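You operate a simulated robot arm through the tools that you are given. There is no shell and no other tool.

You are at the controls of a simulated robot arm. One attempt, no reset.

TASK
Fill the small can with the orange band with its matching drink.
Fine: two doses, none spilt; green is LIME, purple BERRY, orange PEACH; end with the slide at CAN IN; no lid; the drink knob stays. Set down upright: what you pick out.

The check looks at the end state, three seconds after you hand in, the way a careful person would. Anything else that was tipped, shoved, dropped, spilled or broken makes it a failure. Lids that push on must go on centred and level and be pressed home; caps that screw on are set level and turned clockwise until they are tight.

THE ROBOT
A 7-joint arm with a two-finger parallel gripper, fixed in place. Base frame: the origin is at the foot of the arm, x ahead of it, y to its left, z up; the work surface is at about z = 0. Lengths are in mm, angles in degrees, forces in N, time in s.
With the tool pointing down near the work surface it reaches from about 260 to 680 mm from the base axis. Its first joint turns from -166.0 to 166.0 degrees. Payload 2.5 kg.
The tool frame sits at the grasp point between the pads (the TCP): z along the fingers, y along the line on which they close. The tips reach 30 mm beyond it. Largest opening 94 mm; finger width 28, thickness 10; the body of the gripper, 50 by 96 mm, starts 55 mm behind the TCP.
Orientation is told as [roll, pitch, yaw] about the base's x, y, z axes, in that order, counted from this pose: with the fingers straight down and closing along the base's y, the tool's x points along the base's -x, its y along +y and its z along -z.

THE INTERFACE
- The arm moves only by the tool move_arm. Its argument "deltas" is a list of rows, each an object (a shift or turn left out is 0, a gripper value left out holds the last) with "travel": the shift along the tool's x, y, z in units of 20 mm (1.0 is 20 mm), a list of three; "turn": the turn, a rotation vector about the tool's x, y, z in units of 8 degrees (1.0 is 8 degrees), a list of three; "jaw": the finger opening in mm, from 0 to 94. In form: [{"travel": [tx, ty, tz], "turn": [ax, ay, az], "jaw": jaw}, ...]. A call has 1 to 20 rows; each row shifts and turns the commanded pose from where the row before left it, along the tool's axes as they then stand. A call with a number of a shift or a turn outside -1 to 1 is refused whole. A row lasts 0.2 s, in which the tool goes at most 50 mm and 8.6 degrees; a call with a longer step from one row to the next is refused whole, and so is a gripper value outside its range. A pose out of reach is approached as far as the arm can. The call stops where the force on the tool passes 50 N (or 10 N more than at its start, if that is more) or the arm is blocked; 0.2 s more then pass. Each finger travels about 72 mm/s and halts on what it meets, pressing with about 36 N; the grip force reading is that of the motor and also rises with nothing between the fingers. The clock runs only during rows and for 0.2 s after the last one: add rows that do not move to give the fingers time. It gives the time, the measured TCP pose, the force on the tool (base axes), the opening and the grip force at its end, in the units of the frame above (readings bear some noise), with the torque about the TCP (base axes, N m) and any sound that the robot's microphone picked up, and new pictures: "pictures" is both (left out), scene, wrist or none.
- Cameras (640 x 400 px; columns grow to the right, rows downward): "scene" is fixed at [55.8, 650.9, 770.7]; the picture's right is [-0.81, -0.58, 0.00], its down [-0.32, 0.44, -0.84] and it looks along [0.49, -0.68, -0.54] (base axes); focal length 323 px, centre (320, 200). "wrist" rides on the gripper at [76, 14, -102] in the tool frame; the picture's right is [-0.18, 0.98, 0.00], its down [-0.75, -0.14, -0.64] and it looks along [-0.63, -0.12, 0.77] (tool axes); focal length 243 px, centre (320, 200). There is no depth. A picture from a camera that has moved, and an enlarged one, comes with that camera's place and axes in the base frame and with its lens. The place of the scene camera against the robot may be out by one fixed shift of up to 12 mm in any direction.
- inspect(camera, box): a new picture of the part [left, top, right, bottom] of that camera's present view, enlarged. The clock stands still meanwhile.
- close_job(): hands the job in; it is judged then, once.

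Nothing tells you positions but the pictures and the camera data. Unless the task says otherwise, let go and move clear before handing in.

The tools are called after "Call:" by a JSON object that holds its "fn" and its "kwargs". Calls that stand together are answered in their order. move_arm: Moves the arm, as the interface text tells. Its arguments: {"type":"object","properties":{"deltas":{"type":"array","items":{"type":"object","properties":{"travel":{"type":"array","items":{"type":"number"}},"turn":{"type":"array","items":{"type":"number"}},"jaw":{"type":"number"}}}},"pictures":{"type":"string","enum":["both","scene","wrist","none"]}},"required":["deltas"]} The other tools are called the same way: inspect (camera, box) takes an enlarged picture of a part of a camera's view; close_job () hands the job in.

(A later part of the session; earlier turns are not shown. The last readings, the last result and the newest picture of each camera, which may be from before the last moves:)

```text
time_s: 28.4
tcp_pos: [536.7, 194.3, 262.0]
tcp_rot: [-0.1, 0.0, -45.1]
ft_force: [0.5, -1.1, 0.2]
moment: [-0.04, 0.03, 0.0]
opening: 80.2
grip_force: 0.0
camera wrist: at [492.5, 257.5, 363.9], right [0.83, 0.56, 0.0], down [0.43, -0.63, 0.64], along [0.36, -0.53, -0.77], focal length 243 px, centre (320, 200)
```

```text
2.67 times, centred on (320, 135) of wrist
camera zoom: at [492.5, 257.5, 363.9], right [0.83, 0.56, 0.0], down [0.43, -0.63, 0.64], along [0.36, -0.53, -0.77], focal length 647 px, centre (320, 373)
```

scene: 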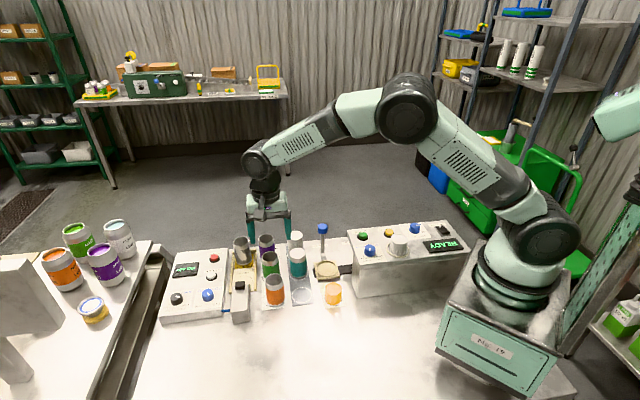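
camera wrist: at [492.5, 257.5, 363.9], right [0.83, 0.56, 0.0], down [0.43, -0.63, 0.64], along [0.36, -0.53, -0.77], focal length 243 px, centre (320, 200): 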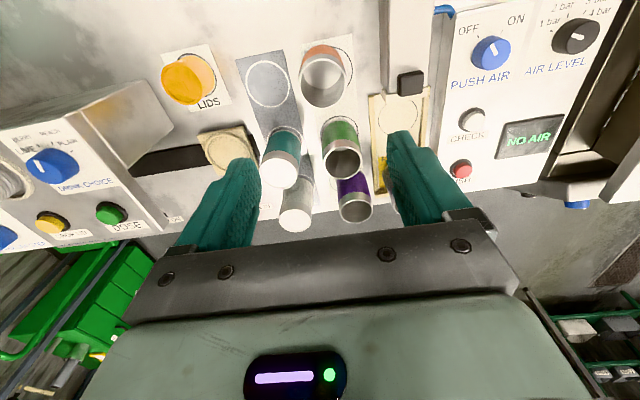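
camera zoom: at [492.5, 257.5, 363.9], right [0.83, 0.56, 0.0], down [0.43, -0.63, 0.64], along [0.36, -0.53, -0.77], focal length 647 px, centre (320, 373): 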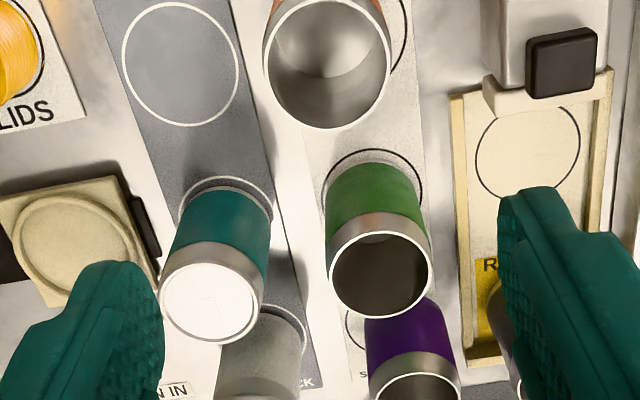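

The orange can is right below and it's open and empty. I'll enlarge it to fix its centre and height.

Call:
{"fn": "inspect", "kwargs": {"camera": "wrist", "box": [260, 20, 388, 120]}}

Call:
{"fn": "inspect", "kwargs": {"camera": "wrist", "box": [140, 40, 300, 190]}}

Call:
{"fn": "inspect", "kwargs": {"camera": "scene", "box": [240, 220, 352, 320]}}

```text
4.00 times, centred on (324, 70) of wrist
camera zoom: at [492.5, 257.5, 363.9], right [0.83, 0.56, 0.0], down [0.43, -0.63, 0.64], along [0.36, -0.53, -0.77], focal length 970 px, centre (304, 720)
```

zoom: 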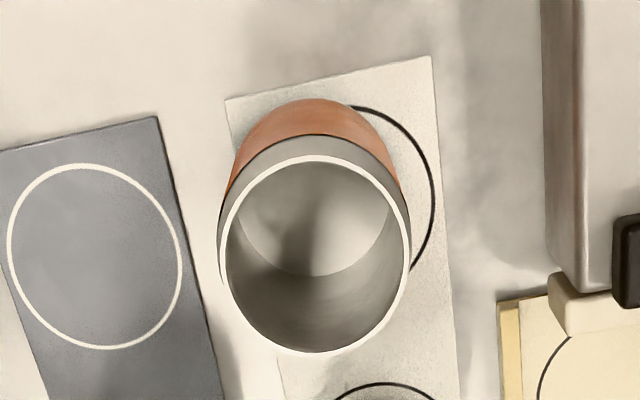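

```text
2.67 times, centred on (220, 115) of wrist
camera zoom: at [492.5, 257.5, 363.9], right [0.83, 0.56, 0.0], down [0.43, -0.63, 0.64], along [0.36, -0.53, -0.77], focal length 647 px, centre (587, 427)
```

zoom: 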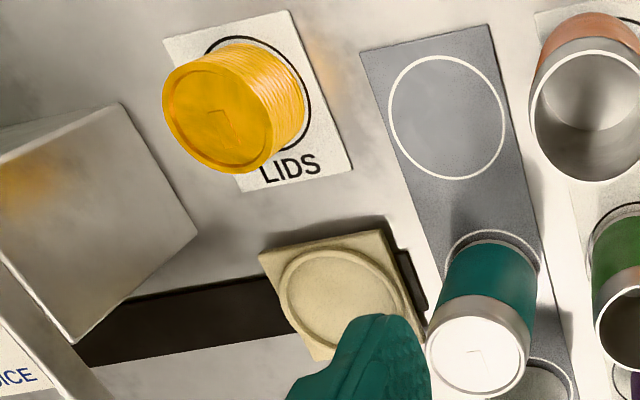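

```text
4.00 times, centred on (296, 270) of scene
camera zoom: at [55.8, 650.9, 770.7], right [-0.81, -0.58, 0.0], down [-0.32, 0.44, -0.84], along [0.49, -0.68, -0.54], focal length 1290 px, centre (416, -80)
```

zoom: 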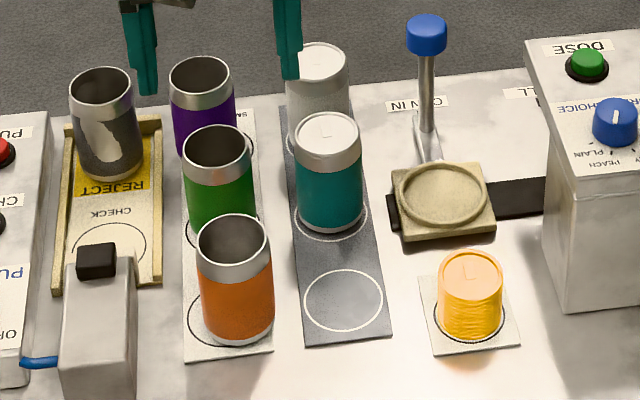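

The can centre comes out at about (537, 197), 53 mm wide and 76 mm tall. I'll centre over it and go down partway, then check before enclosing it.

Call:
{"fn": "move_arm", "kwargs": {"deltas": [{"travel": [0.09, 0.125, 0.8]}, {"travel": [0, 0, 0.9]}, {"travel": [0, 0, 0.9]}, {"travel": [0, 0, 0.9]}, {"travel": [0, 0, 0.9]}, {"travel": [0, 0, 0.9]}, {"travel": [0, 0, 0.9]}, {"travel": [0, 0, 0.9]}, {}, {}]}}

Call:
{"fn": "inspect", "kwargs": {"camera": "wrist", "box": [200, 60, 440, 210]}}

Call:
{"fn": "inspect", "kwargs": {"camera": "scene", "box": [220, 220, 332, 320]}}

```text
time_s: 30.6
tcp_pos: [537.0, 197.2, 119.3]
tcp_rot: [0.0, 0.0, -45.1]
ft_force: [0.0, 0.6, -0.7]
moment: [0.0, 0.0, -0.01]
opening: 79.9
grip_force: 0.2
camera wrist: at [493.1, 259.3, 221.9], right [0.83, 0.56, 0.0], down [0.43, -0.63, 0.64], along [0.36, -0.53, -0.77], focal length 243 px, centre (320, 200)
```

scene: 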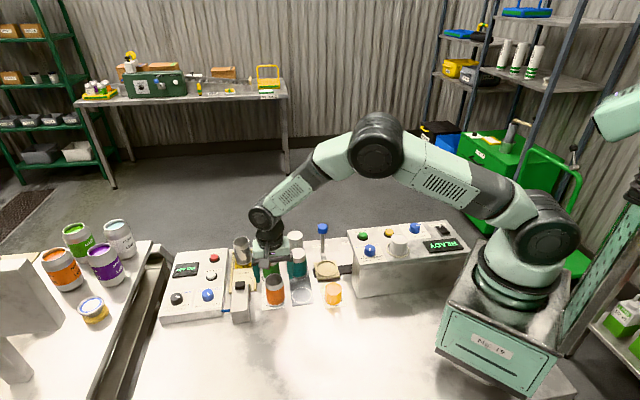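
wrist: 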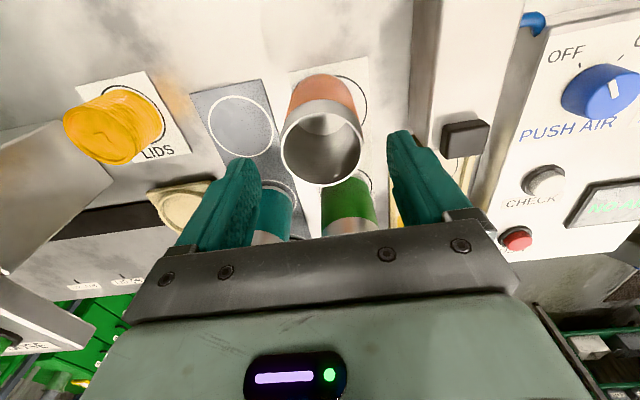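

```text
2.67 times, centred on (320, 135) of wrist
camera zoom: at [493.1, 259.3, 221.9], right [0.83, 0.56, 0.0], down [0.43, -0.63, 0.64], along [0.36, -0.53, -0.77], focal length 647 px, centre (320, 373)
```

zoom: 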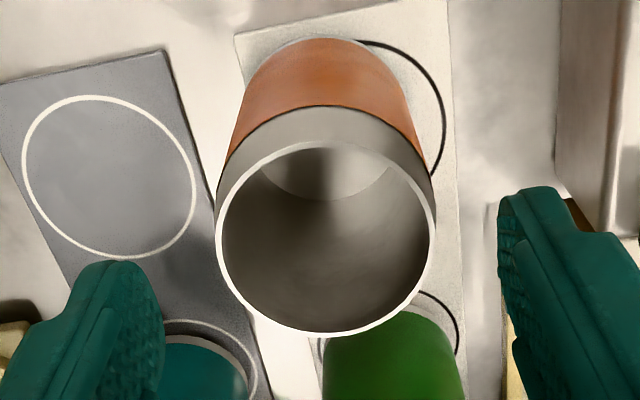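

```text
4.00 times, centred on (276, 270) of scene
camera zoom: at [55.8, 650.9, 770.7], right [-0.81, -0.58, 0.0], down [-0.32, 0.44, -0.84], along [0.49, -0.68, -0.54], focal length 1290 px, centre (496, -80)
```

zoom: 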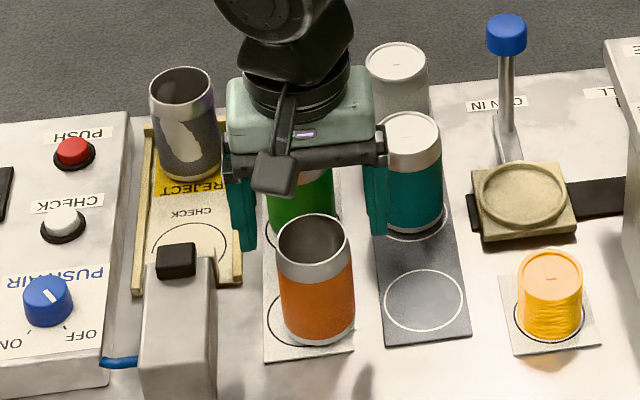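

The can is centred between the fingers with clear space around it. I'll descend to grip height and close.

Call:
{"fn": "move_arm", "kwargs": {"deltas": [{"travel": [0, 0, 0.84]}, {"travel": [0, 0, 0.84]}, {"travel": [0, 0, 0.84]}, {"travel": [0, 0, 0.84]}, {}, {}]}}

Call:
{"fn": "inspect", "kwargs": {"camera": "wrist", "box": [200, 60, 440, 230]}}

Call:
{"fn": "inspect", "kwargs": {"camera": "scene", "box": [220, 220, 332, 320]}}

```text
time_s: 32.0
tcp_pos: [539.3, 195.8, 50.7]
tcp_rot: [-0.1, 0.0, -45.0]
ft_force: [0.5, 0.2, 0.2]
moment: [0.01, -0.02, -0.01]
opening: 80.1
grip_force: 0.0
camera wrist: at [494.8, 259.6, 153.0], right [0.83, 0.56, 0.0], down [0.43, -0.63, 0.64], along [0.36, -0.53, -0.77], focal length 243 px, centre (320, 200)
```

scene: 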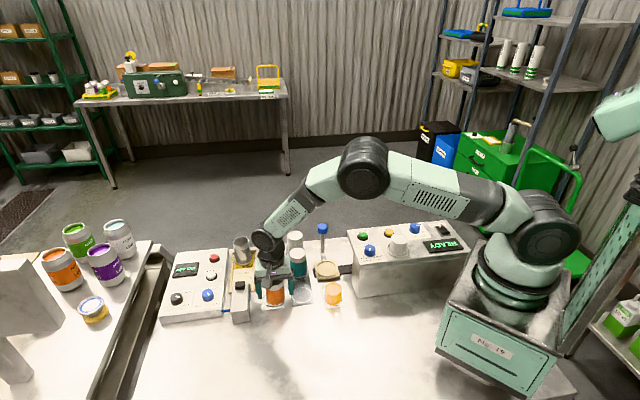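
wrist: 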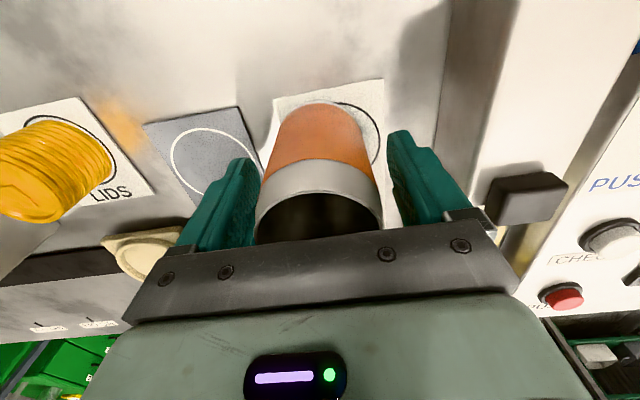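

```text
2.35 times, centred on (320, 145) of wrist
camera zoom: at [494.8, 259.6, 153.0], right [0.83, 0.56, 0.0], down [0.43, -0.63, 0.64], along [0.36, -0.53, -0.77], focal length 571 px, centre (320, 329)
```

zoom: 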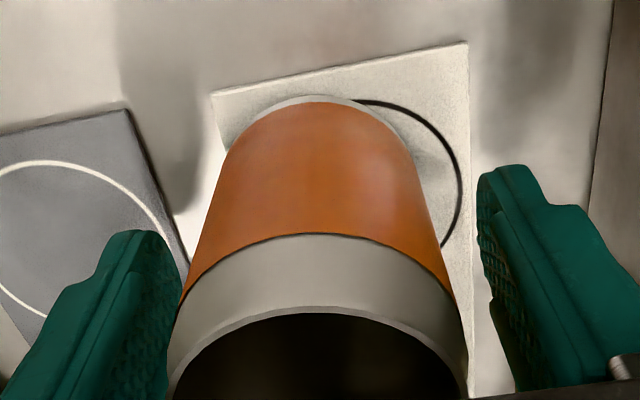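

```text
4.00 times, centred on (276, 270) of scene
camera zoom: at [55.8, 650.9, 770.7], right [-0.81, -0.58, 0.0], down [-0.32, 0.44, -0.84], along [0.49, -0.68, -0.54], focal length 1290 px, centre (496, -80)
```

zoom: 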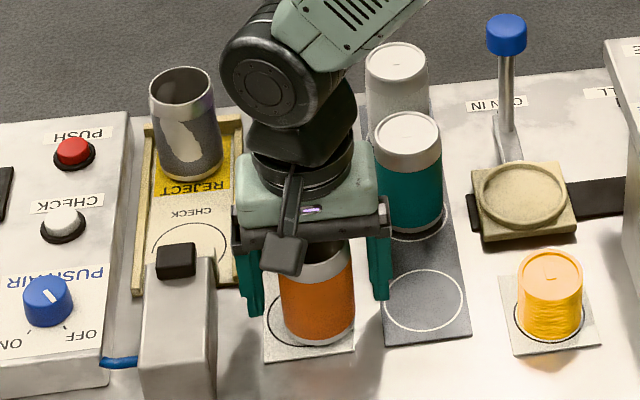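

The can is centred well enough across the jaws and a few mm toward the base along the pads. I'll shift 3 mm and close.

Call:
{"fn": "move_arm", "kwargs": {"deltas": [{"travel": [0.15, 0, 0]}, {"jaw": 66}, {"jaw": 58}, {"jaw": 48}, {}, {}]}}

Call:
{"fn": "inspect", "kwargs": {"camera": "scene", "box": [220, 220, 332, 320]}}

```text
time_s: 33.4
tcp_pos: [535.7, 197.2, 50.9]
tcp_rot: [0.0, 0.0, -45.0]
ft_force: [0.0, -0.3, 1.9]
moment: [-0.01, 0.0, -0.03]
opening: 51.9
grip_force: 35.6
camera wrist: at [492.1, 261.7, 153.3], right [0.83, 0.56, 0.0], down [0.43, -0.63, 0.64], along [0.36, -0.53, -0.77], focal length 243 px, centre (320, 200)
```

scene: 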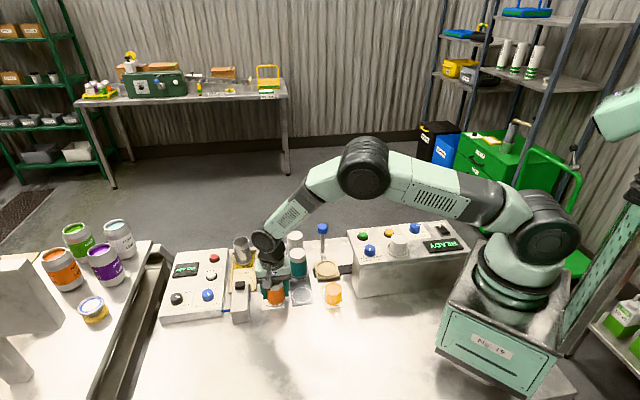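
wrist: 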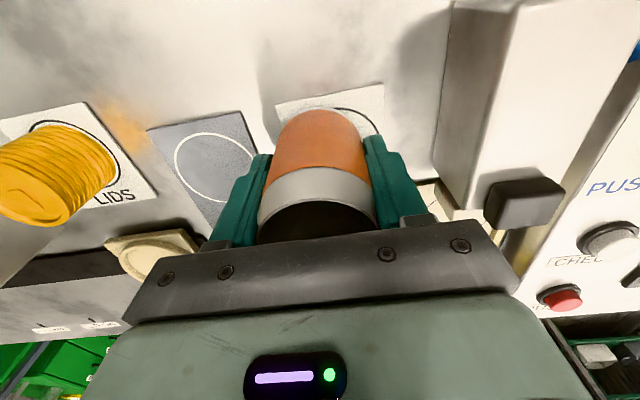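

```text
4.00 times, centred on (276, 270) of scene
camera zoom: at [55.8, 650.9, 770.7], right [-0.81, -0.58, 0.0], down [-0.32, 0.44, -0.84], along [0.49, -0.68, -0.54], focal length 1290 px, centre (496, -80)
```

zoom: 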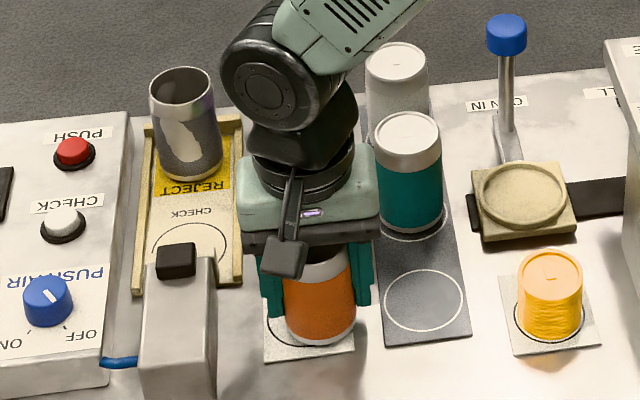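

I have a firm grip (52 mm) on the orange can. I'll lift it straight up and carry it over the carriage at about (478.5, 13).

Call:
{"fn": "move_arm", "kwargs": {"deltas": [{"travel": [0, 0, -0.4]}, {"travel": [0, 0, -0.8]}, {"travel": [0, 0, -0.9]}, {"travel": [0, 0, -0.9]}, {"travel": [0, 0, -0.9]}, {"travel": [0, 0, -0.9]}, {"travel": [0, 0, -0.9]}, {"travel": [0, 0, -0.9]}, {"travel": [0, 0, -0.9]}, {"travel": [0, 0, -0.9]}, {}]}}

Call:
{"fn": "move_arm", "kwargs": {"deltas": [{"travel": [-0.25, -0.47, 0]}, {"travel": [-0.498, -0.947, 0]}, {"travel": [-0.498, -0.947, 0]}, {"travel": [-0.498, -0.947, 0]}, {"travel": [-0.498, -0.947, 0]}, {"travel": [-0.498, -0.947, 0]}, {"travel": [-0.498, -0.947, 0]}, {"travel": [-0.498, -0.947, 0]}, {"travel": [-0.498, -0.947, 0]}, {"travel": [-0.248, -0.477, 0]}, {}]}}

Call:
{"fn": "inspect", "kwargs": {"camera": "wrist", "box": [200, 30, 440, 230]}}

Call:
{"fn": "inspect", "kwargs": {"camera": "scene", "box": [270, 200, 382, 300]}}

```text
time_s: 35.8
tcp_pos: [534.9, 197.8, 220.2]
tcp_rot: [0.0, 0.0, -45.0]
ft_force: [0.4, 0.4, 0.3]
moment: [-0.03, -0.01, 0.01]
opening: 50.9
grip_force: 36.0
camera wrist: at [491.0, 261.8, 322.0], right [0.83, 0.56, 0.0], down [0.43, -0.63, 0.64], along [0.36, -0.53, -0.77], focal length 243 px, centre (320, 200)
```

scene: 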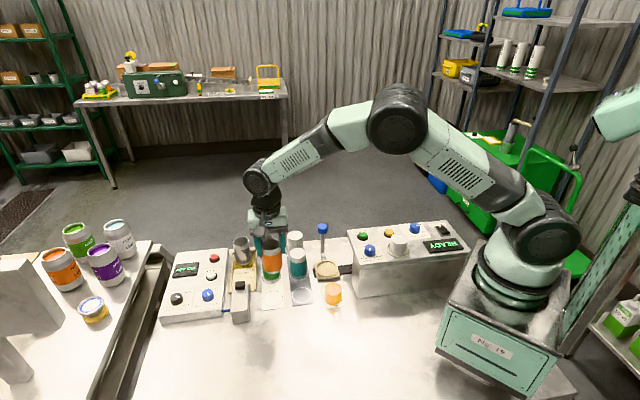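
wrist: 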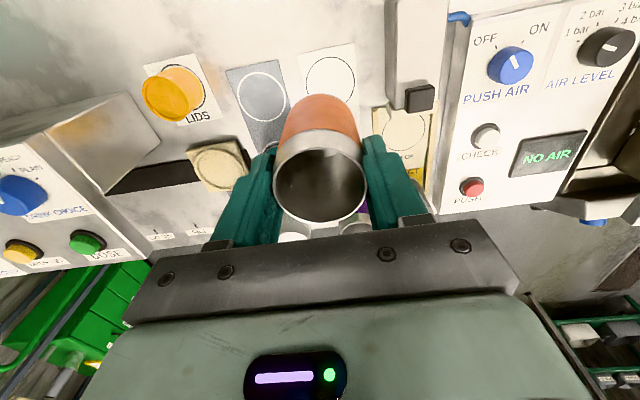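

```text
time_s: 38.2
tcp_pos: [478.6, 15.3, 219.7]
tcp_rot: [-0.1, 0.1, -45.1]
ft_force: [-0.1, -0.7, -0.4]
moment: [-0.05, 0.01, 0.01]
opening: 51.2
grip_force: 35.8
camera wrist: at [435.4, 78.1, 322.1], right [0.83, 0.56, 0.0], down [0.43, -0.63, 0.64], along [0.36, -0.53, -0.77], focal length 243 px, centre (320, 200)
```

scene: 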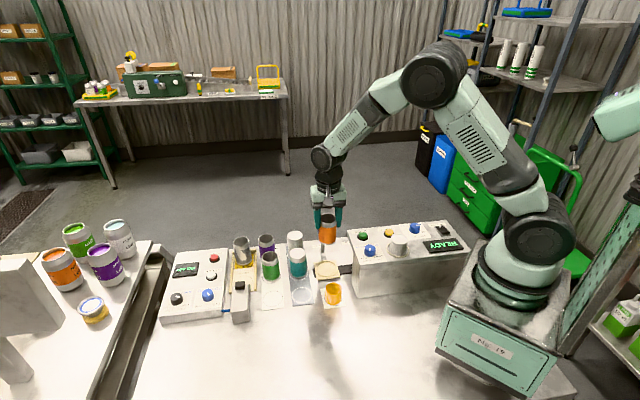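
wrist: 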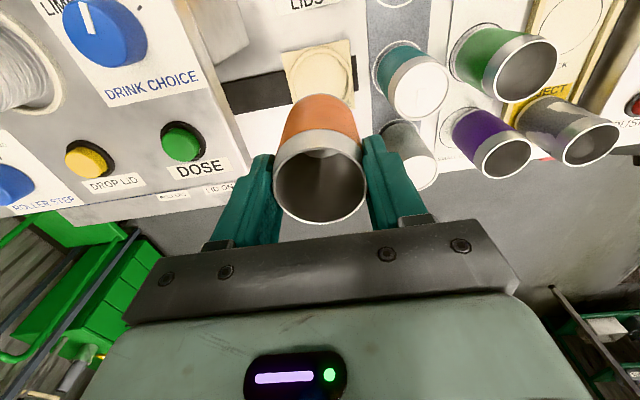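

```text
2.00 times, centred on (320, 130) of wrist
camera zoom: at [435.4, 78.1, 322.1], right [0.83, 0.56, 0.0], down [0.43, -0.63, 0.64], along [0.36, -0.53, -0.77], focal length 485 px, centre (320, 340)
```

zoom: 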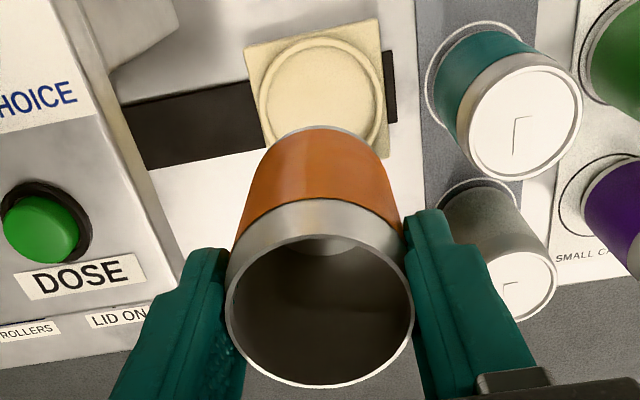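

```text
4.00 times, centred on (326, 250) of scene
camera zoom: at [55.8, 650.9, 770.7], right [-0.81, -0.58, 0.0], down [-0.32, 0.44, -0.84], along [0.49, -0.68, -0.54], focal length 1290 px, centre (296, 0)
```

zoom: 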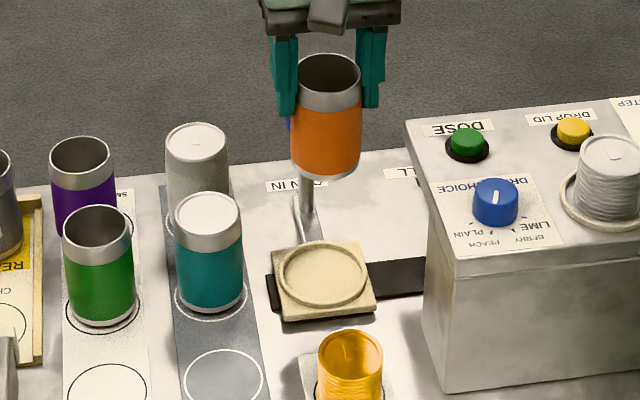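

The can hangs upright over the carriage. I'll enlarge the seat ring from here to refine its centre before lowering.

Call:
{"fn": "inspect", "kwargs": {"camera": "wrist", "box": [270, 30, 370, 110]}}

Call:
{"fn": "inspect", "kwargs": {"camera": "scene", "box": [300, 240, 372, 290]}}

```text
5.00 times, centred on (320, 70) of wrist
camera zoom: at [435.4, 78.1, 322.1], right [0.83, 0.56, 0.0], down [0.43, -0.63, 0.64], along [0.36, -0.53, -0.77], focal length 1213 px, centre (320, 850)
```

zoom: 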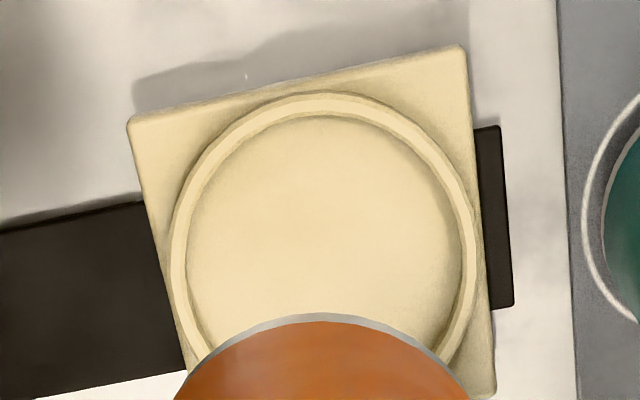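

```text
8.00 times, centred on (336, 265) of scene
camera zoom: at [55.8, 650.9, 770.7], right [-0.81, -0.58, 0.0], down [-0.32, 0.44, -0.84], along [0.49, -0.68, -0.54], focal length 2581 px, centre (192, -320)
```

zoom: 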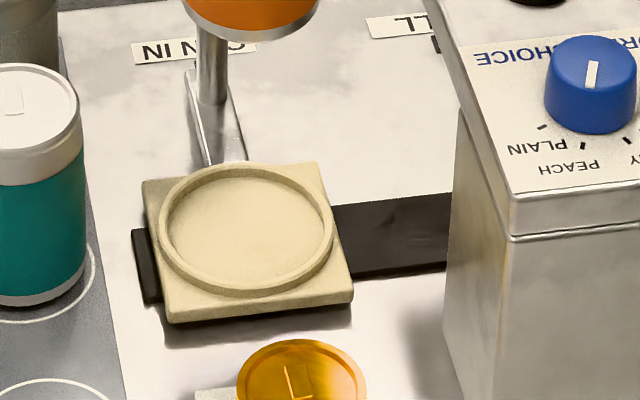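

The can slid down in the grip during the lift (its rim is now level with the TCP, bottom about 90 mm below), but it hangs straight and steady. I'll centre on the ring at about (477.3, 18) and lower to just above it.

Call:
{"fn": "move_arm", "kwargs": {"deltas": [{"travel": [0.15, 0.056, 0]}, {"travel": [0, 0, 0.4]}, {"travel": [0, 0, 0.7]}, {"travel": [0, 0, 0.8]}, {"travel": [0, 0, 0.8]}, {"travel": [0, 0, 0.8]}, {"travel": [0, 0, 0.7]}, {"travel": [0, 0, 0.4]}, {}, {}]}}

Call:
{"fn": "inspect", "kwargs": {"camera": "wrist", "box": [220, 40, 420, 180]}}

Call:
{"fn": "inspect", "kwargs": {"camera": "scene", "box": [280, 210, 376, 290]}}

```text
time_s: 40.4
tcp_pos: [475.9, 17.1, 127.0]
tcp_rot: [0.0, 0.0, -45.0]
ft_force: [-0.3, 0.0, 0.4]
moment: [-0.01, -0.01, 0.01]
opening: 51.0
grip_force: 35.8
camera wrist: at [432.4, 80.8, 229.2], right [0.83, 0.56, 0.0], down [0.43, -0.63, 0.64], along [0.36, -0.53, -0.77], focal length 243 px, centre (320, 200)
```

scene: 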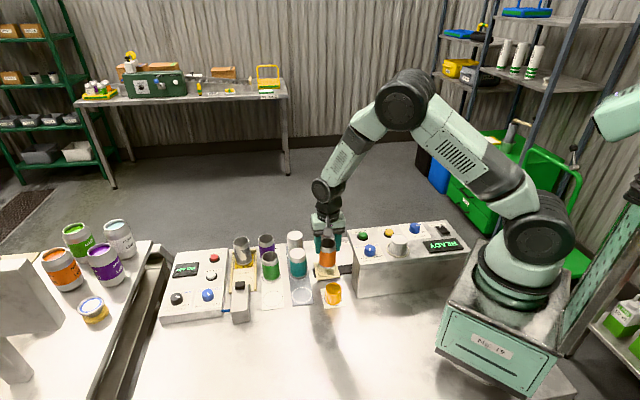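
wrist: 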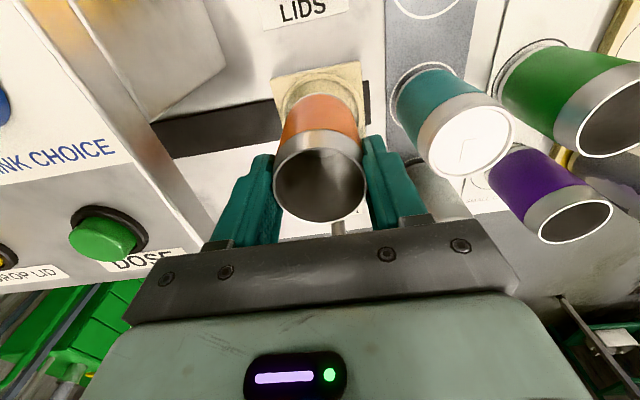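

```text
2.86 times, centred on (320, 110) of wrist
camera zoom: at [432.4, 80.8, 229.2], right [0.83, 0.56, 0.0], down [0.43, -0.63, 0.64], along [0.36, -0.53, -0.77], focal length 693 px, centre (320, 457)
```

zoom: 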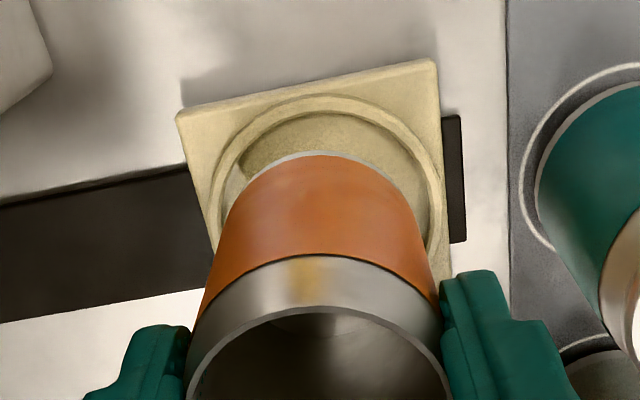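

```text
5.00 times, centred on (328, 250) of scene
camera zoom: at [55.8, 650.9, 770.7], right [-0.81, -0.58, 0.0], down [-0.32, 0.44, -0.84], along [0.49, -0.68, -0.54], focal length 1613 px, centre (280, -50)
```

zoom: 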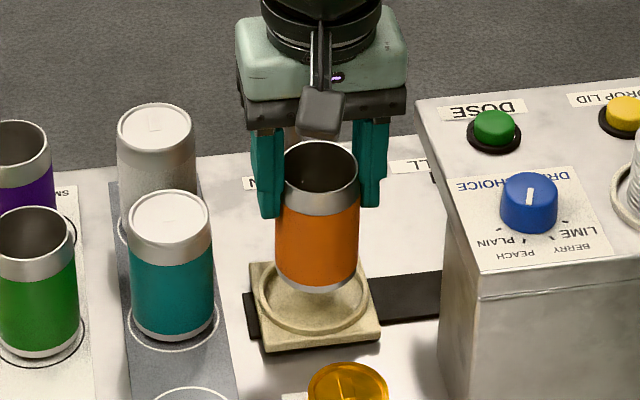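

The can is nearly over the ring centre and about 20 mm above it. I'll shift 1.5 mm sideways and lower gently.

Call:
{"fn": "move_arm", "kwargs": {"deltas": [{"travel": [0, 0.075, 0.2]}, {"travel": [0, 0, 0.3]}, {"travel": [0, 0, 0.25]}, {}, {}], "pictures": "wrist"}}

Call:
{"fn": "inspect", "kwargs": {"camera": "scene", "box": [292, 230, 364, 290]}}

Call:
{"fn": "inspect", "kwargs": {"camera": "wrist", "box": [240, 40, 400, 160]}}

```text
time_s: 41.6
tcp_pos: [476.7, 18.7, 112.1]
tcp_rot: [0.1, 0.0, -45.1]
ft_force: [-0.5, -0.3, 0.5]
moment: [0.0, 0.04, 0.0]
opening: 50.7
grip_force: 36.2
camera wrist: at [433.5, 82.1, 215.5], right [0.83, 0.56, 0.0], down [0.43, -0.63, 0.64], along [0.36, -0.53, -0.77], focal length 243 px, centre (320, 200)
```

wrist: 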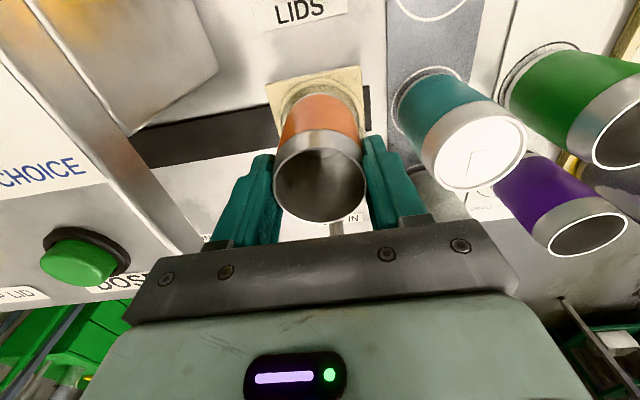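

```text
6.67 times, centred on (328, 260) of scene
camera zoom: at [55.8, 650.9, 770.7], right [-0.81, -0.58, 0.0], down [-0.32, 0.44, -0.84], along [0.49, -0.68, -0.54], focal length 2150 px, centre (267, -200)
```

zoom: 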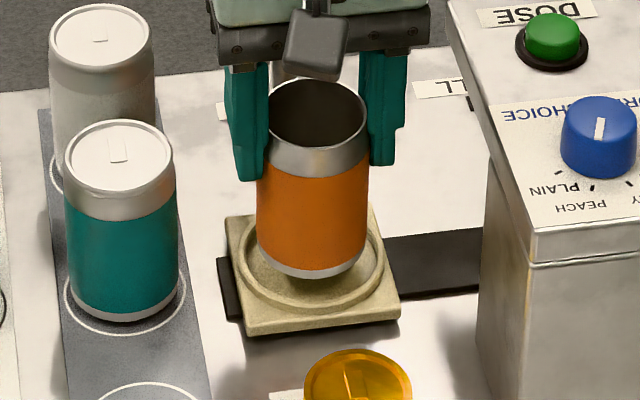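

```text
3.33 times, centred on (320, 100) of wrist
camera zoom: at [433.5, 82.1, 215.5], right [0.83, 0.56, 0.0], down [0.43, -0.63, 0.64], along [0.36, -0.53, -0.77], focal length 809 px, centre (320, 533)
```

zoom: 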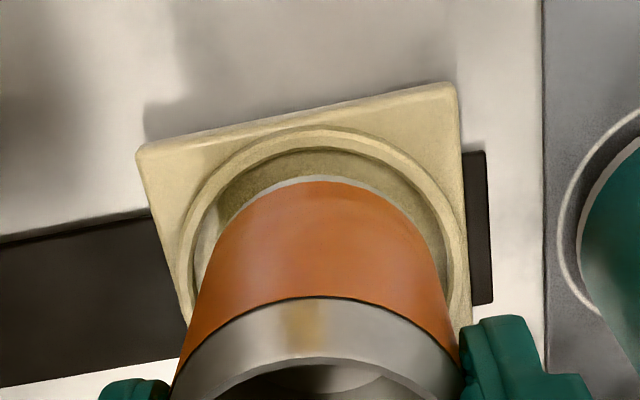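

The can is well centred in the ring and still slightly above its floor. I'll go on in small steps until I feel contact.

Call:
{"fn": "move_arm", "kwargs": {"deltas": [{"travel": [0, 0, 0.1]}, {"travel": [0, 0, 0.1]}, {"travel": [0, 0, 0.1]}, {}], "pictures": "none"}}

Call:
{"fn": "move_arm", "kwargs": {"deltas": [{"travel": [0, 0, 0.1]}, {"travel": [0, 0, 0.1]}, {}], "pictures": "none"}}

Call:
{"fn": "inspect", "kwargs": {"camera": "scene", "box": [292, 230, 364, 290]}}

Call:
{"fn": "inspect", "kwargs": {"camera": "wrist", "box": [240, 40, 400, 160]}}

```text
time_s: 42.6
tcp_pos: [475.7, 18.6, 106.7]
tcp_rot: [0.0, -0.1, -45.0]
ft_force: [-0.9, 1.2, -0.2]
moment: [-0.01, -0.01, 0.01]
opening: 51.0
grip_force: 36.0
```

```text
time_s: 43.4
tcp_pos: [476.3, 17.9, 102.3]
tcp_rot: [0.0, 0.0, -45.0]
ft_force: [-0.6, -0.1, -0.5]
moment: [-0.01, -0.04, -0.05]
opening: 50.8
grip_force: 36.0
```

```text
6.67 times, centred on (328, 260) of scene
camera zoom: at [55.8, 650.9, 770.7], right [-0.81, -0.58, 0.0], down [-0.32, 0.44, -0.84], along [0.49, -0.68, -0.54], focal length 2150 px, centre (267, -200)
```

zoom: 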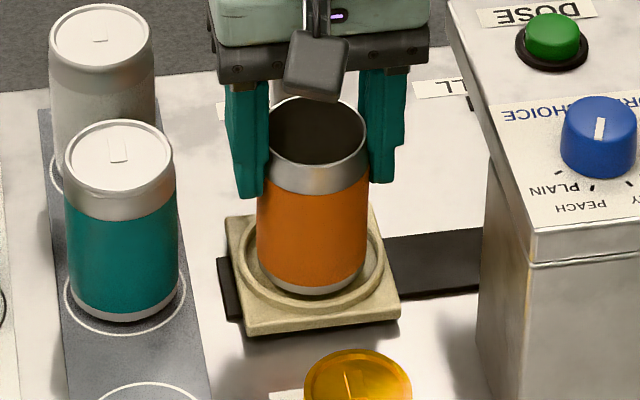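

```text
3.33 times, centred on (320, 100) of wrist
camera zoom: at [433.5, 81.9, 204.5], right [0.83, 0.56, 0.0], down [0.43, -0.63, 0.64], along [0.36, -0.53, -0.77], focal length 809 px, centre (320, 533)
```

zoom: 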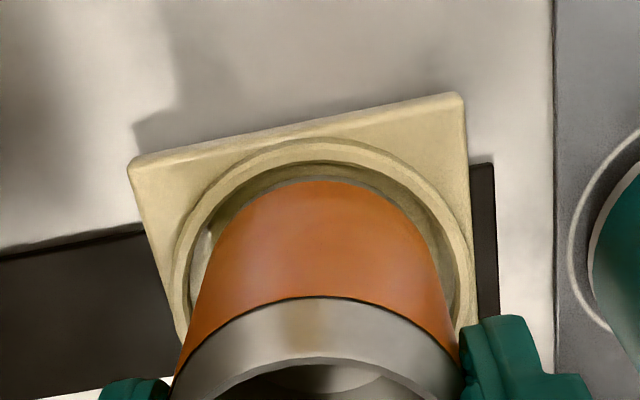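

Still no contact force. I'll continue stepping down.

Call:
{"fn": "move_arm", "kwargs": {"deltas": [{"travel": [-0.05, 0, 0.1]}, {"travel": [0, 0, 0.1]}, {}], "pictures": "none"}}

Call:
{"fn": "move_arm", "kwargs": {"deltas": [{"travel": [0, 0, 0.1]}, {}, {}], "pictures": "none"}}

Call:
{"fn": "inspect", "kwargs": {"camera": "scene", "box": [292, 230, 364, 290]}}

Call:
{"fn": "inspect", "kwargs": {"camera": "wrist", "box": [240, 40, 400, 160]}}

```text
time_s: 44.2
tcp_pos: [477.5, 17.5, 99.0]
tcp_rot: [0.1, -0.2, -45.0]
ft_force: [-3.3, -0.7, 21.6]
moment: [0.21, 0.43, 0.02]
opening: 51.1
grip_force: 35.7
```

```text
time_s: 45.0
tcp_pos: [478.4, 18.7, 95.5]
tcp_rot: [0.2, -0.2, -45.0]
ft_force: [4.2, -4.2, 24.3]
moment: [-0.13, -0.22, -0.02]
opening: 50.6
grip_force: 36.1
```

```text
6.67 times, centred on (328, 260) of scene
camera zoom: at [55.8, 650.9, 770.7], right [-0.81, -0.58, 0.0], down [-0.32, 0.44, -0.84], along [0.49, -0.68, -0.54], focal length 2150 px, centre (267, -200)
```

zoom: 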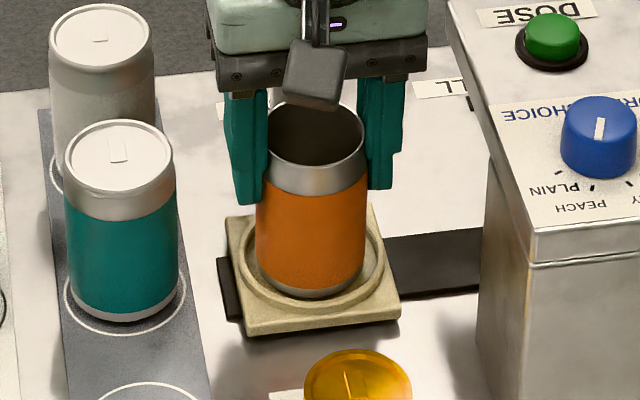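

```text
3.33 times, centred on (320, 100) of wrist
camera zoom: at [434.6, 81.0, 198.5], right [0.83, 0.56, 0.0], down [0.43, -0.63, 0.64], along [0.37, -0.53, -0.77], focal length 809 px, centre (320, 533)
```

zoom: 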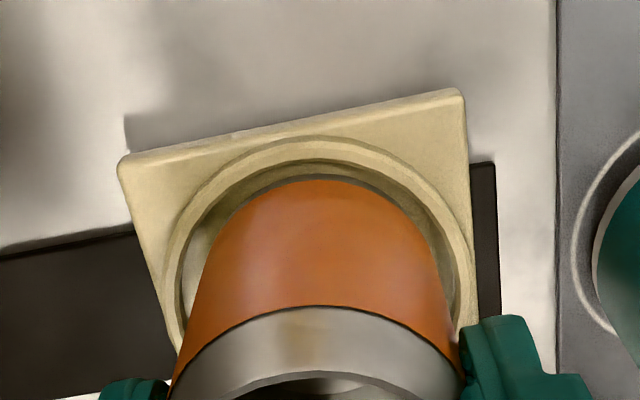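

The can has touched down inside the ring (about 24 N). I'll ease off the load, open slowly and rise.

Call:
{"fn": "move_arm", "kwargs": {"deltas": [{"travel": [0, 0, -0.1]}, {}], "pictures": "none"}}

Call:
{"fn": "move_arm", "kwargs": {"deltas": [{"jaw": 54}, {"jaw": 60}, {"jaw": 70}, {"jaw": 78}, {}]}}

Call:
{"fn": "inspect", "kwargs": {"camera": "scene", "box": [292, 230, 364, 290]}}

Call:
{"fn": "inspect", "kwargs": {"camera": "wrist", "box": [240, 60, 400, 180]}}

```text
time_s: 45.6
tcp_pos: [476.4, 17.5, 95.9]
tcp_rot: [-0.2, 0.0, -45.0]
ft_force: [1.1, -0.7, 2.9]
moment: [-0.03, -0.12, 0.01]
opening: 50.9
grip_force: 36.1
```

```text
time_s: 46.8
tcp_pos: [478.4, 18.7, 98.2]
tcp_rot: [0.0, 0.0, -45.0]
ft_force: [0.1, -0.3, -0.3]
moment: [0.02, 0.03, 0.02]
opening: 78.1
grip_force: 0.1
camera wrist: at [434.3, 81.1, 200.1], right [0.83, 0.56, 0.0], down [0.43, -0.63, 0.64], along [0.36, -0.53, -0.77], focal length 243 px, centre (320, 200)
```

scene: 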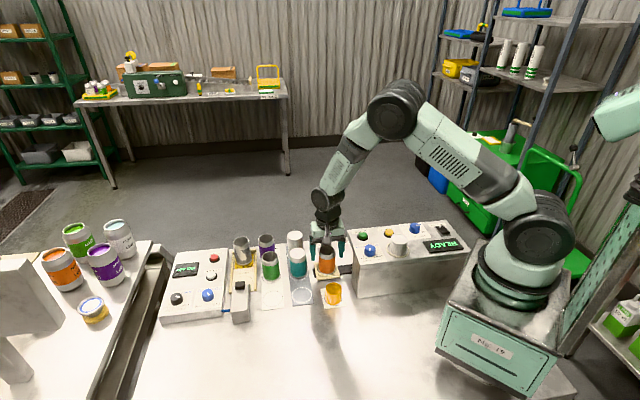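
wrist: 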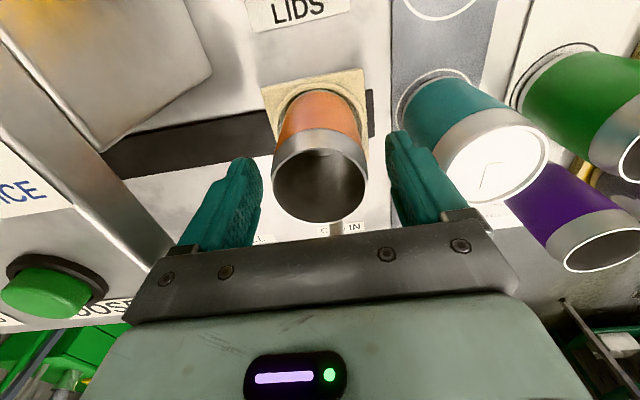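

```text
6.67 times, centred on (328, 260) of scene
camera zoom: at [55.8, 650.9, 770.7], right [-0.81, -0.58, 0.0], down [-0.32, 0.44, -0.84], along [0.49, -0.68, -0.54], focal length 2150 px, centre (267, -200)
```

zoom: 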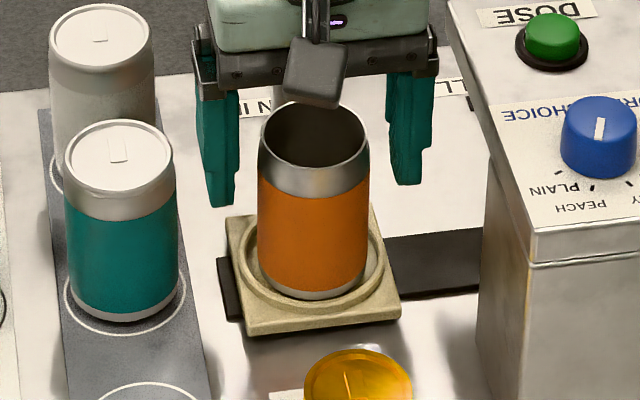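

```text
3.33 times, centred on (320, 120) of wrist
camera zoom: at [434.3, 81.1, 200.1], right [0.83, 0.56, 0.0], down [0.43, -0.63, 0.64], along [0.36, -0.53, -0.77], focal length 809 px, centre (320, 467)
```

zoom: 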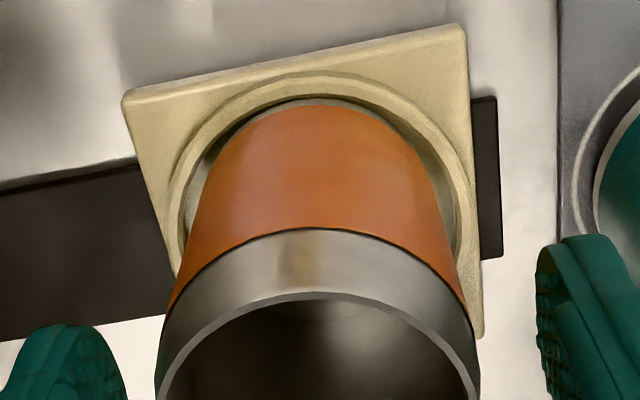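

The orange can stands upright in the ring. I'll rise straight up and look over the box at the handle and its position labels.

Call:
{"fn": "move_arm", "kwargs": {"deltas": [{"travel": [0, 0, -0.4]}, {"travel": [0, 0, -0.8]}, {"travel": [0, 0, -0.95]}, {"travel": [0, 0, -0.95]}, {"travel": [0, 0, -0.95]}, {"travel": [0, 0, -0.95]}, {"travel": [0, 0, -0.95]}, {"travel": [0, 0, -0.95]}, {"travel": [0, 0, -0.95]}, {"travel": [0, 0, -0.2], "jaw": 60}, {"travel": [0.855, -0.728, 0]}, {"travel": [0.855, -0.728, 0]}, {"travel": [0.855, -0.728, 0]}, {"travel": [0.855, -0.728, 0]}, {"travel": [0.855, -0.728, 0]}, {}]}}

Call:
{"fn": "inspect", "kwargs": {"camera": "wrist", "box": [220, 60, 440, 220]}}

Call:
{"fn": "inspect", "kwargs": {"camera": "scene", "box": [292, 210, 372, 290]}}

```text
time_s: 50.2
tcp_pos: [366.4, 25.7, 262.0]
tcp_rot: [-0.1, 0.0, -45.1]
ft_force: [-0.6, 0.8, 0.4]
moment: [0.0, -0.02, 0.0]
opening: 60.1
grip_force: 0.1
camera wrist: at [323.0, 89.2, 362.7], right [0.83, 0.56, 0.0], down [0.43, -0.63, 0.64], along [0.36, -0.53, -0.77], focal length 243 px, centre (320, 200)
```

scene: 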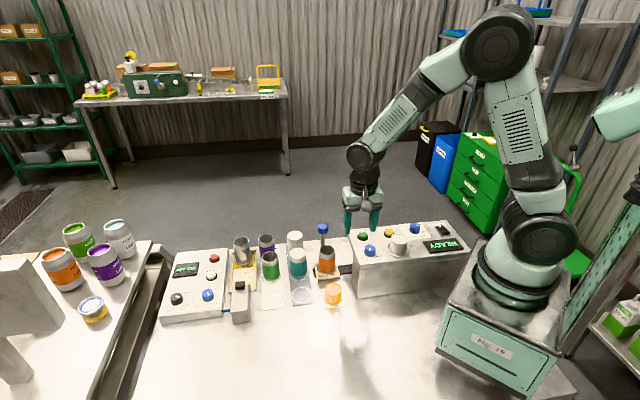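
wrist: 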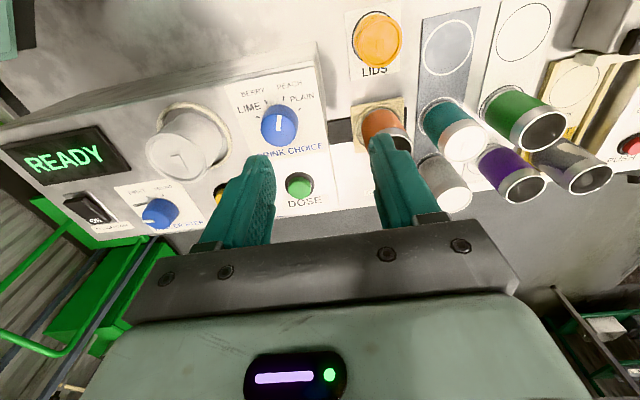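

```text
2.50 times, centred on (330, 140) of wrist
camera zoom: at [323.0, 89.2, 362.7], right [0.83, 0.56, 0.0], down [0.43, -0.63, 0.64], along [0.36, -0.53, -0.77], focal length 606 px, centre (295, 350)
```

zoom: 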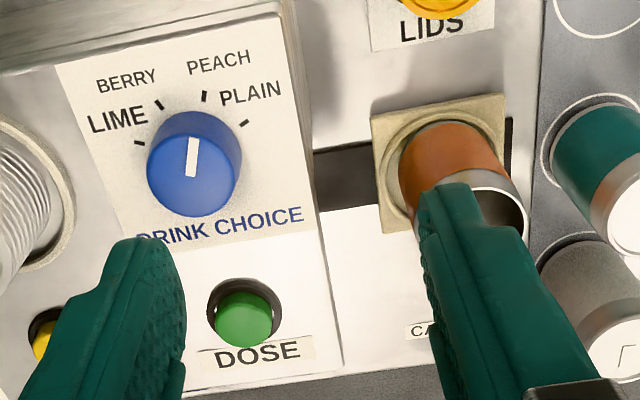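

```text
5.00 times, centred on (332, 250) of scene
camera zoom: at [55.8, 650.9, 770.7], right [-0.81, -0.58, 0.0], down [-0.32, 0.44, -0.84], along [0.49, -0.68, -0.54], focal length 1613 px, centre (260, -50)
```

zoom: 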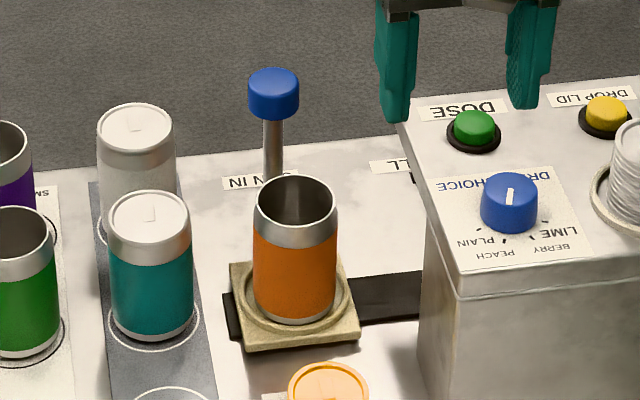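

The can sits properly, but the labels are hidden behind the box from here. I'll move the camera over the far side of the box to see the handle, the ticks and the FILL label.

Call:
{"fn": "move_arm", "kwargs": {"deltas": [{"travel": [-0.955, -0.17, 0]}, {"travel": [-0.955, -0.17, 0]}, {"travel": [-0.955, -0.17, 0]}, {"travel": [-0.955, -0.17, 0]}, {"travel": [-0.955, -0.17, 0]}, {"travel": [-0.955, -0.17, 0]}, {"travel": [-0.955, -0.17, 0]}, {"travel": [-0.955, -0.17, 0]}, {"travel": [-0.955, -0.17, 0]}, {"travel": [-0.955, -0.17, 0]}, {"travel": [-0.955, -0.17, 0]}, {}]}}

Call:
{"fn": "inspect", "kwargs": {"camera": "wrist", "box": [220, 40, 460, 190]}}

Call:
{"fn": "inspect", "kwargs": {"camera": "wrist", "box": [80, 30, 320, 180]}}

```text
time_s: 52.8
tcp_pos: [489.2, -150.0, 258.4]
tcp_rot: [-0.1, 0.0, -45.0]
ft_force: [-0.5, 0.6, 0.0]
moment: [-0.02, -0.01, 0.01]
opening: 60.0
grip_force: 0.1
camera wrist: at [445.4, -87.5, 361.0], right [0.83, 0.56, 0.0], down [0.43, -0.63, 0.64], along [0.36, -0.53, -0.77], focal length 243 px, centre (320, 200)
```

scene: 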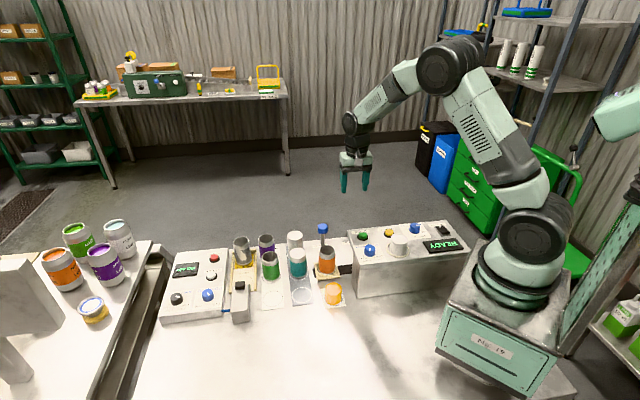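
wrist: 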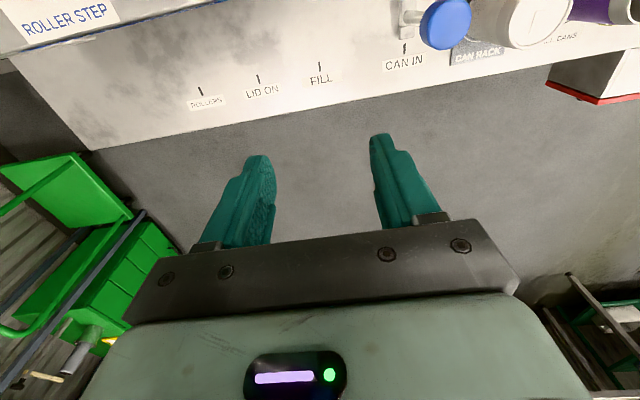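

```text
2.67 times, centred on (340, 115) of wrist
camera zoom: at [445.4, -87.5, 361.0], right [0.83, 0.56, 0.0], down [0.43, -0.63, 0.64], along [0.36, -0.53, -0.77], focal length 647 px, centre (267, 427)
```

zoom: 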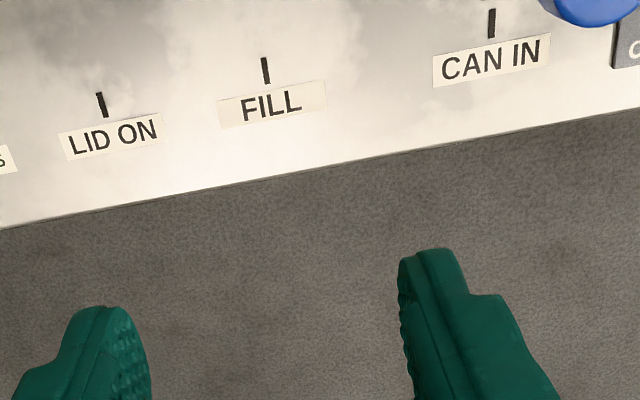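

```text
2.67 times, centred on (200, 105) of wrist
camera zoom: at [445.4, -87.5, 361.0], right [0.83, 0.56, 0.0], down [0.43, -0.63, 0.64], along [0.36, -0.53, -0.77], focal length 647 px, centre (640, 453)
```

zoom: 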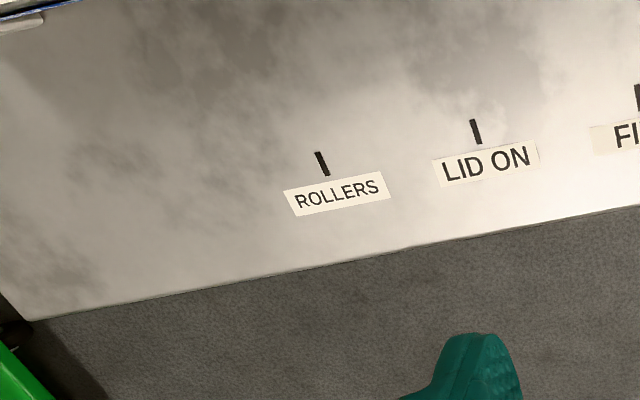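

The ticks show CAN IN at about (562, -69) and FILL at about (484.5, -147), so the slide must travel 110 mm toward the box. I'll hover over the handle's blue knob to measure it.

Call:
{"fn": "move_arm", "kwargs": {"deltas": [{"travel": [0.288, 0.925, 0.4]}, {"travel": [0.288, 0.925, 0.4]}, {"travel": [0.288, 0.925, 0.4]}, {"travel": [0.288, 0.925, 0.4]}, {"travel": [0.288, 0.925, 0.4]}, {"travel": [0.288, 0.925, 0.4]}, {}]}}

Call:
{"fn": "inspect", "kwargs": {"camera": "wrist", "box": [240, 70, 400, 200]}}

Call:
{"fn": "inspect", "kwargs": {"camera": "scene", "box": [280, 180, 376, 290]}}

```text
time_s: 54.4
tcp_pos: [543.4, -48.5, 208.2]
tcp_rot: [0.0, 0.0, -45.0]
ft_force: [-0.1, 0.0, -0.3]
moment: [0.0, 0.03, -0.01]
opening: 60.1
grip_force: 0.0
camera wrist: at [499.2, 16.6, 311.4], right [0.83, 0.56, 0.0], down [0.43, -0.63, 0.64], along [0.36, -0.53, -0.77], focal length 243 px, centre (320, 200)
```

scene: 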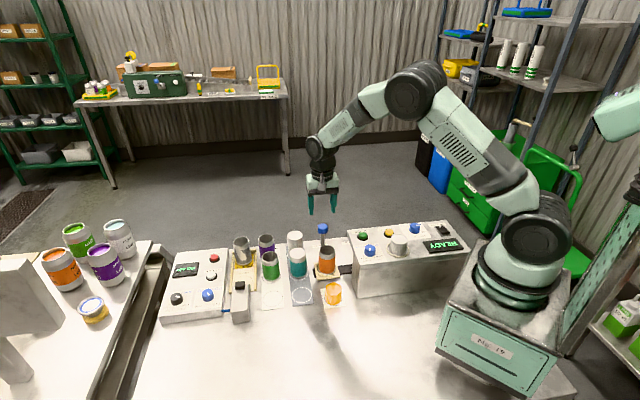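
wrist: 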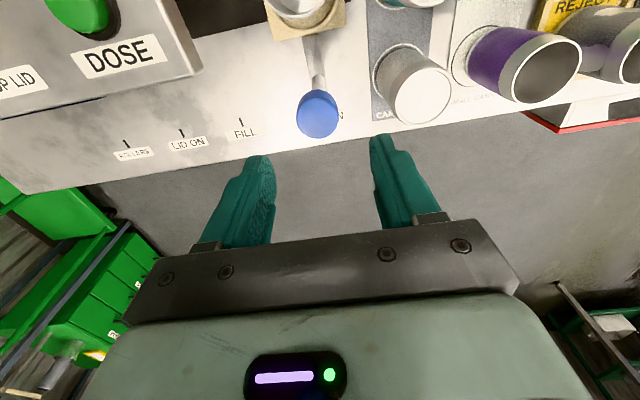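

```text
3.08 times, centred on (320, 135) of wrist
camera zoom: at [499.2, 16.6, 311.4], right [0.83, 0.56, 0.0], down [0.43, -0.63, 0.64], along [0.36, -0.53, -0.77], focal length 746 px, centre (320, 400)
```

zoom: 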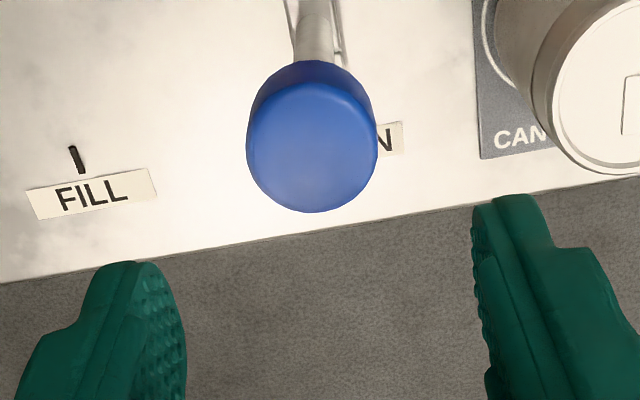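

```text
3.64 times, centred on (328, 235) of scene
camera zoom: at [55.8, 650.9, 770.7], right [-0.81, -0.58, 0.0], down [-0.32, 0.44, -0.84], along [0.49, -0.68, -0.54], focal length 1173 px, centre (291, 73)
```

zoom: 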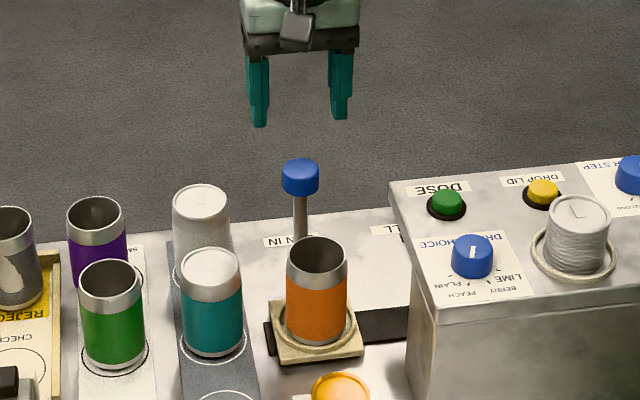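

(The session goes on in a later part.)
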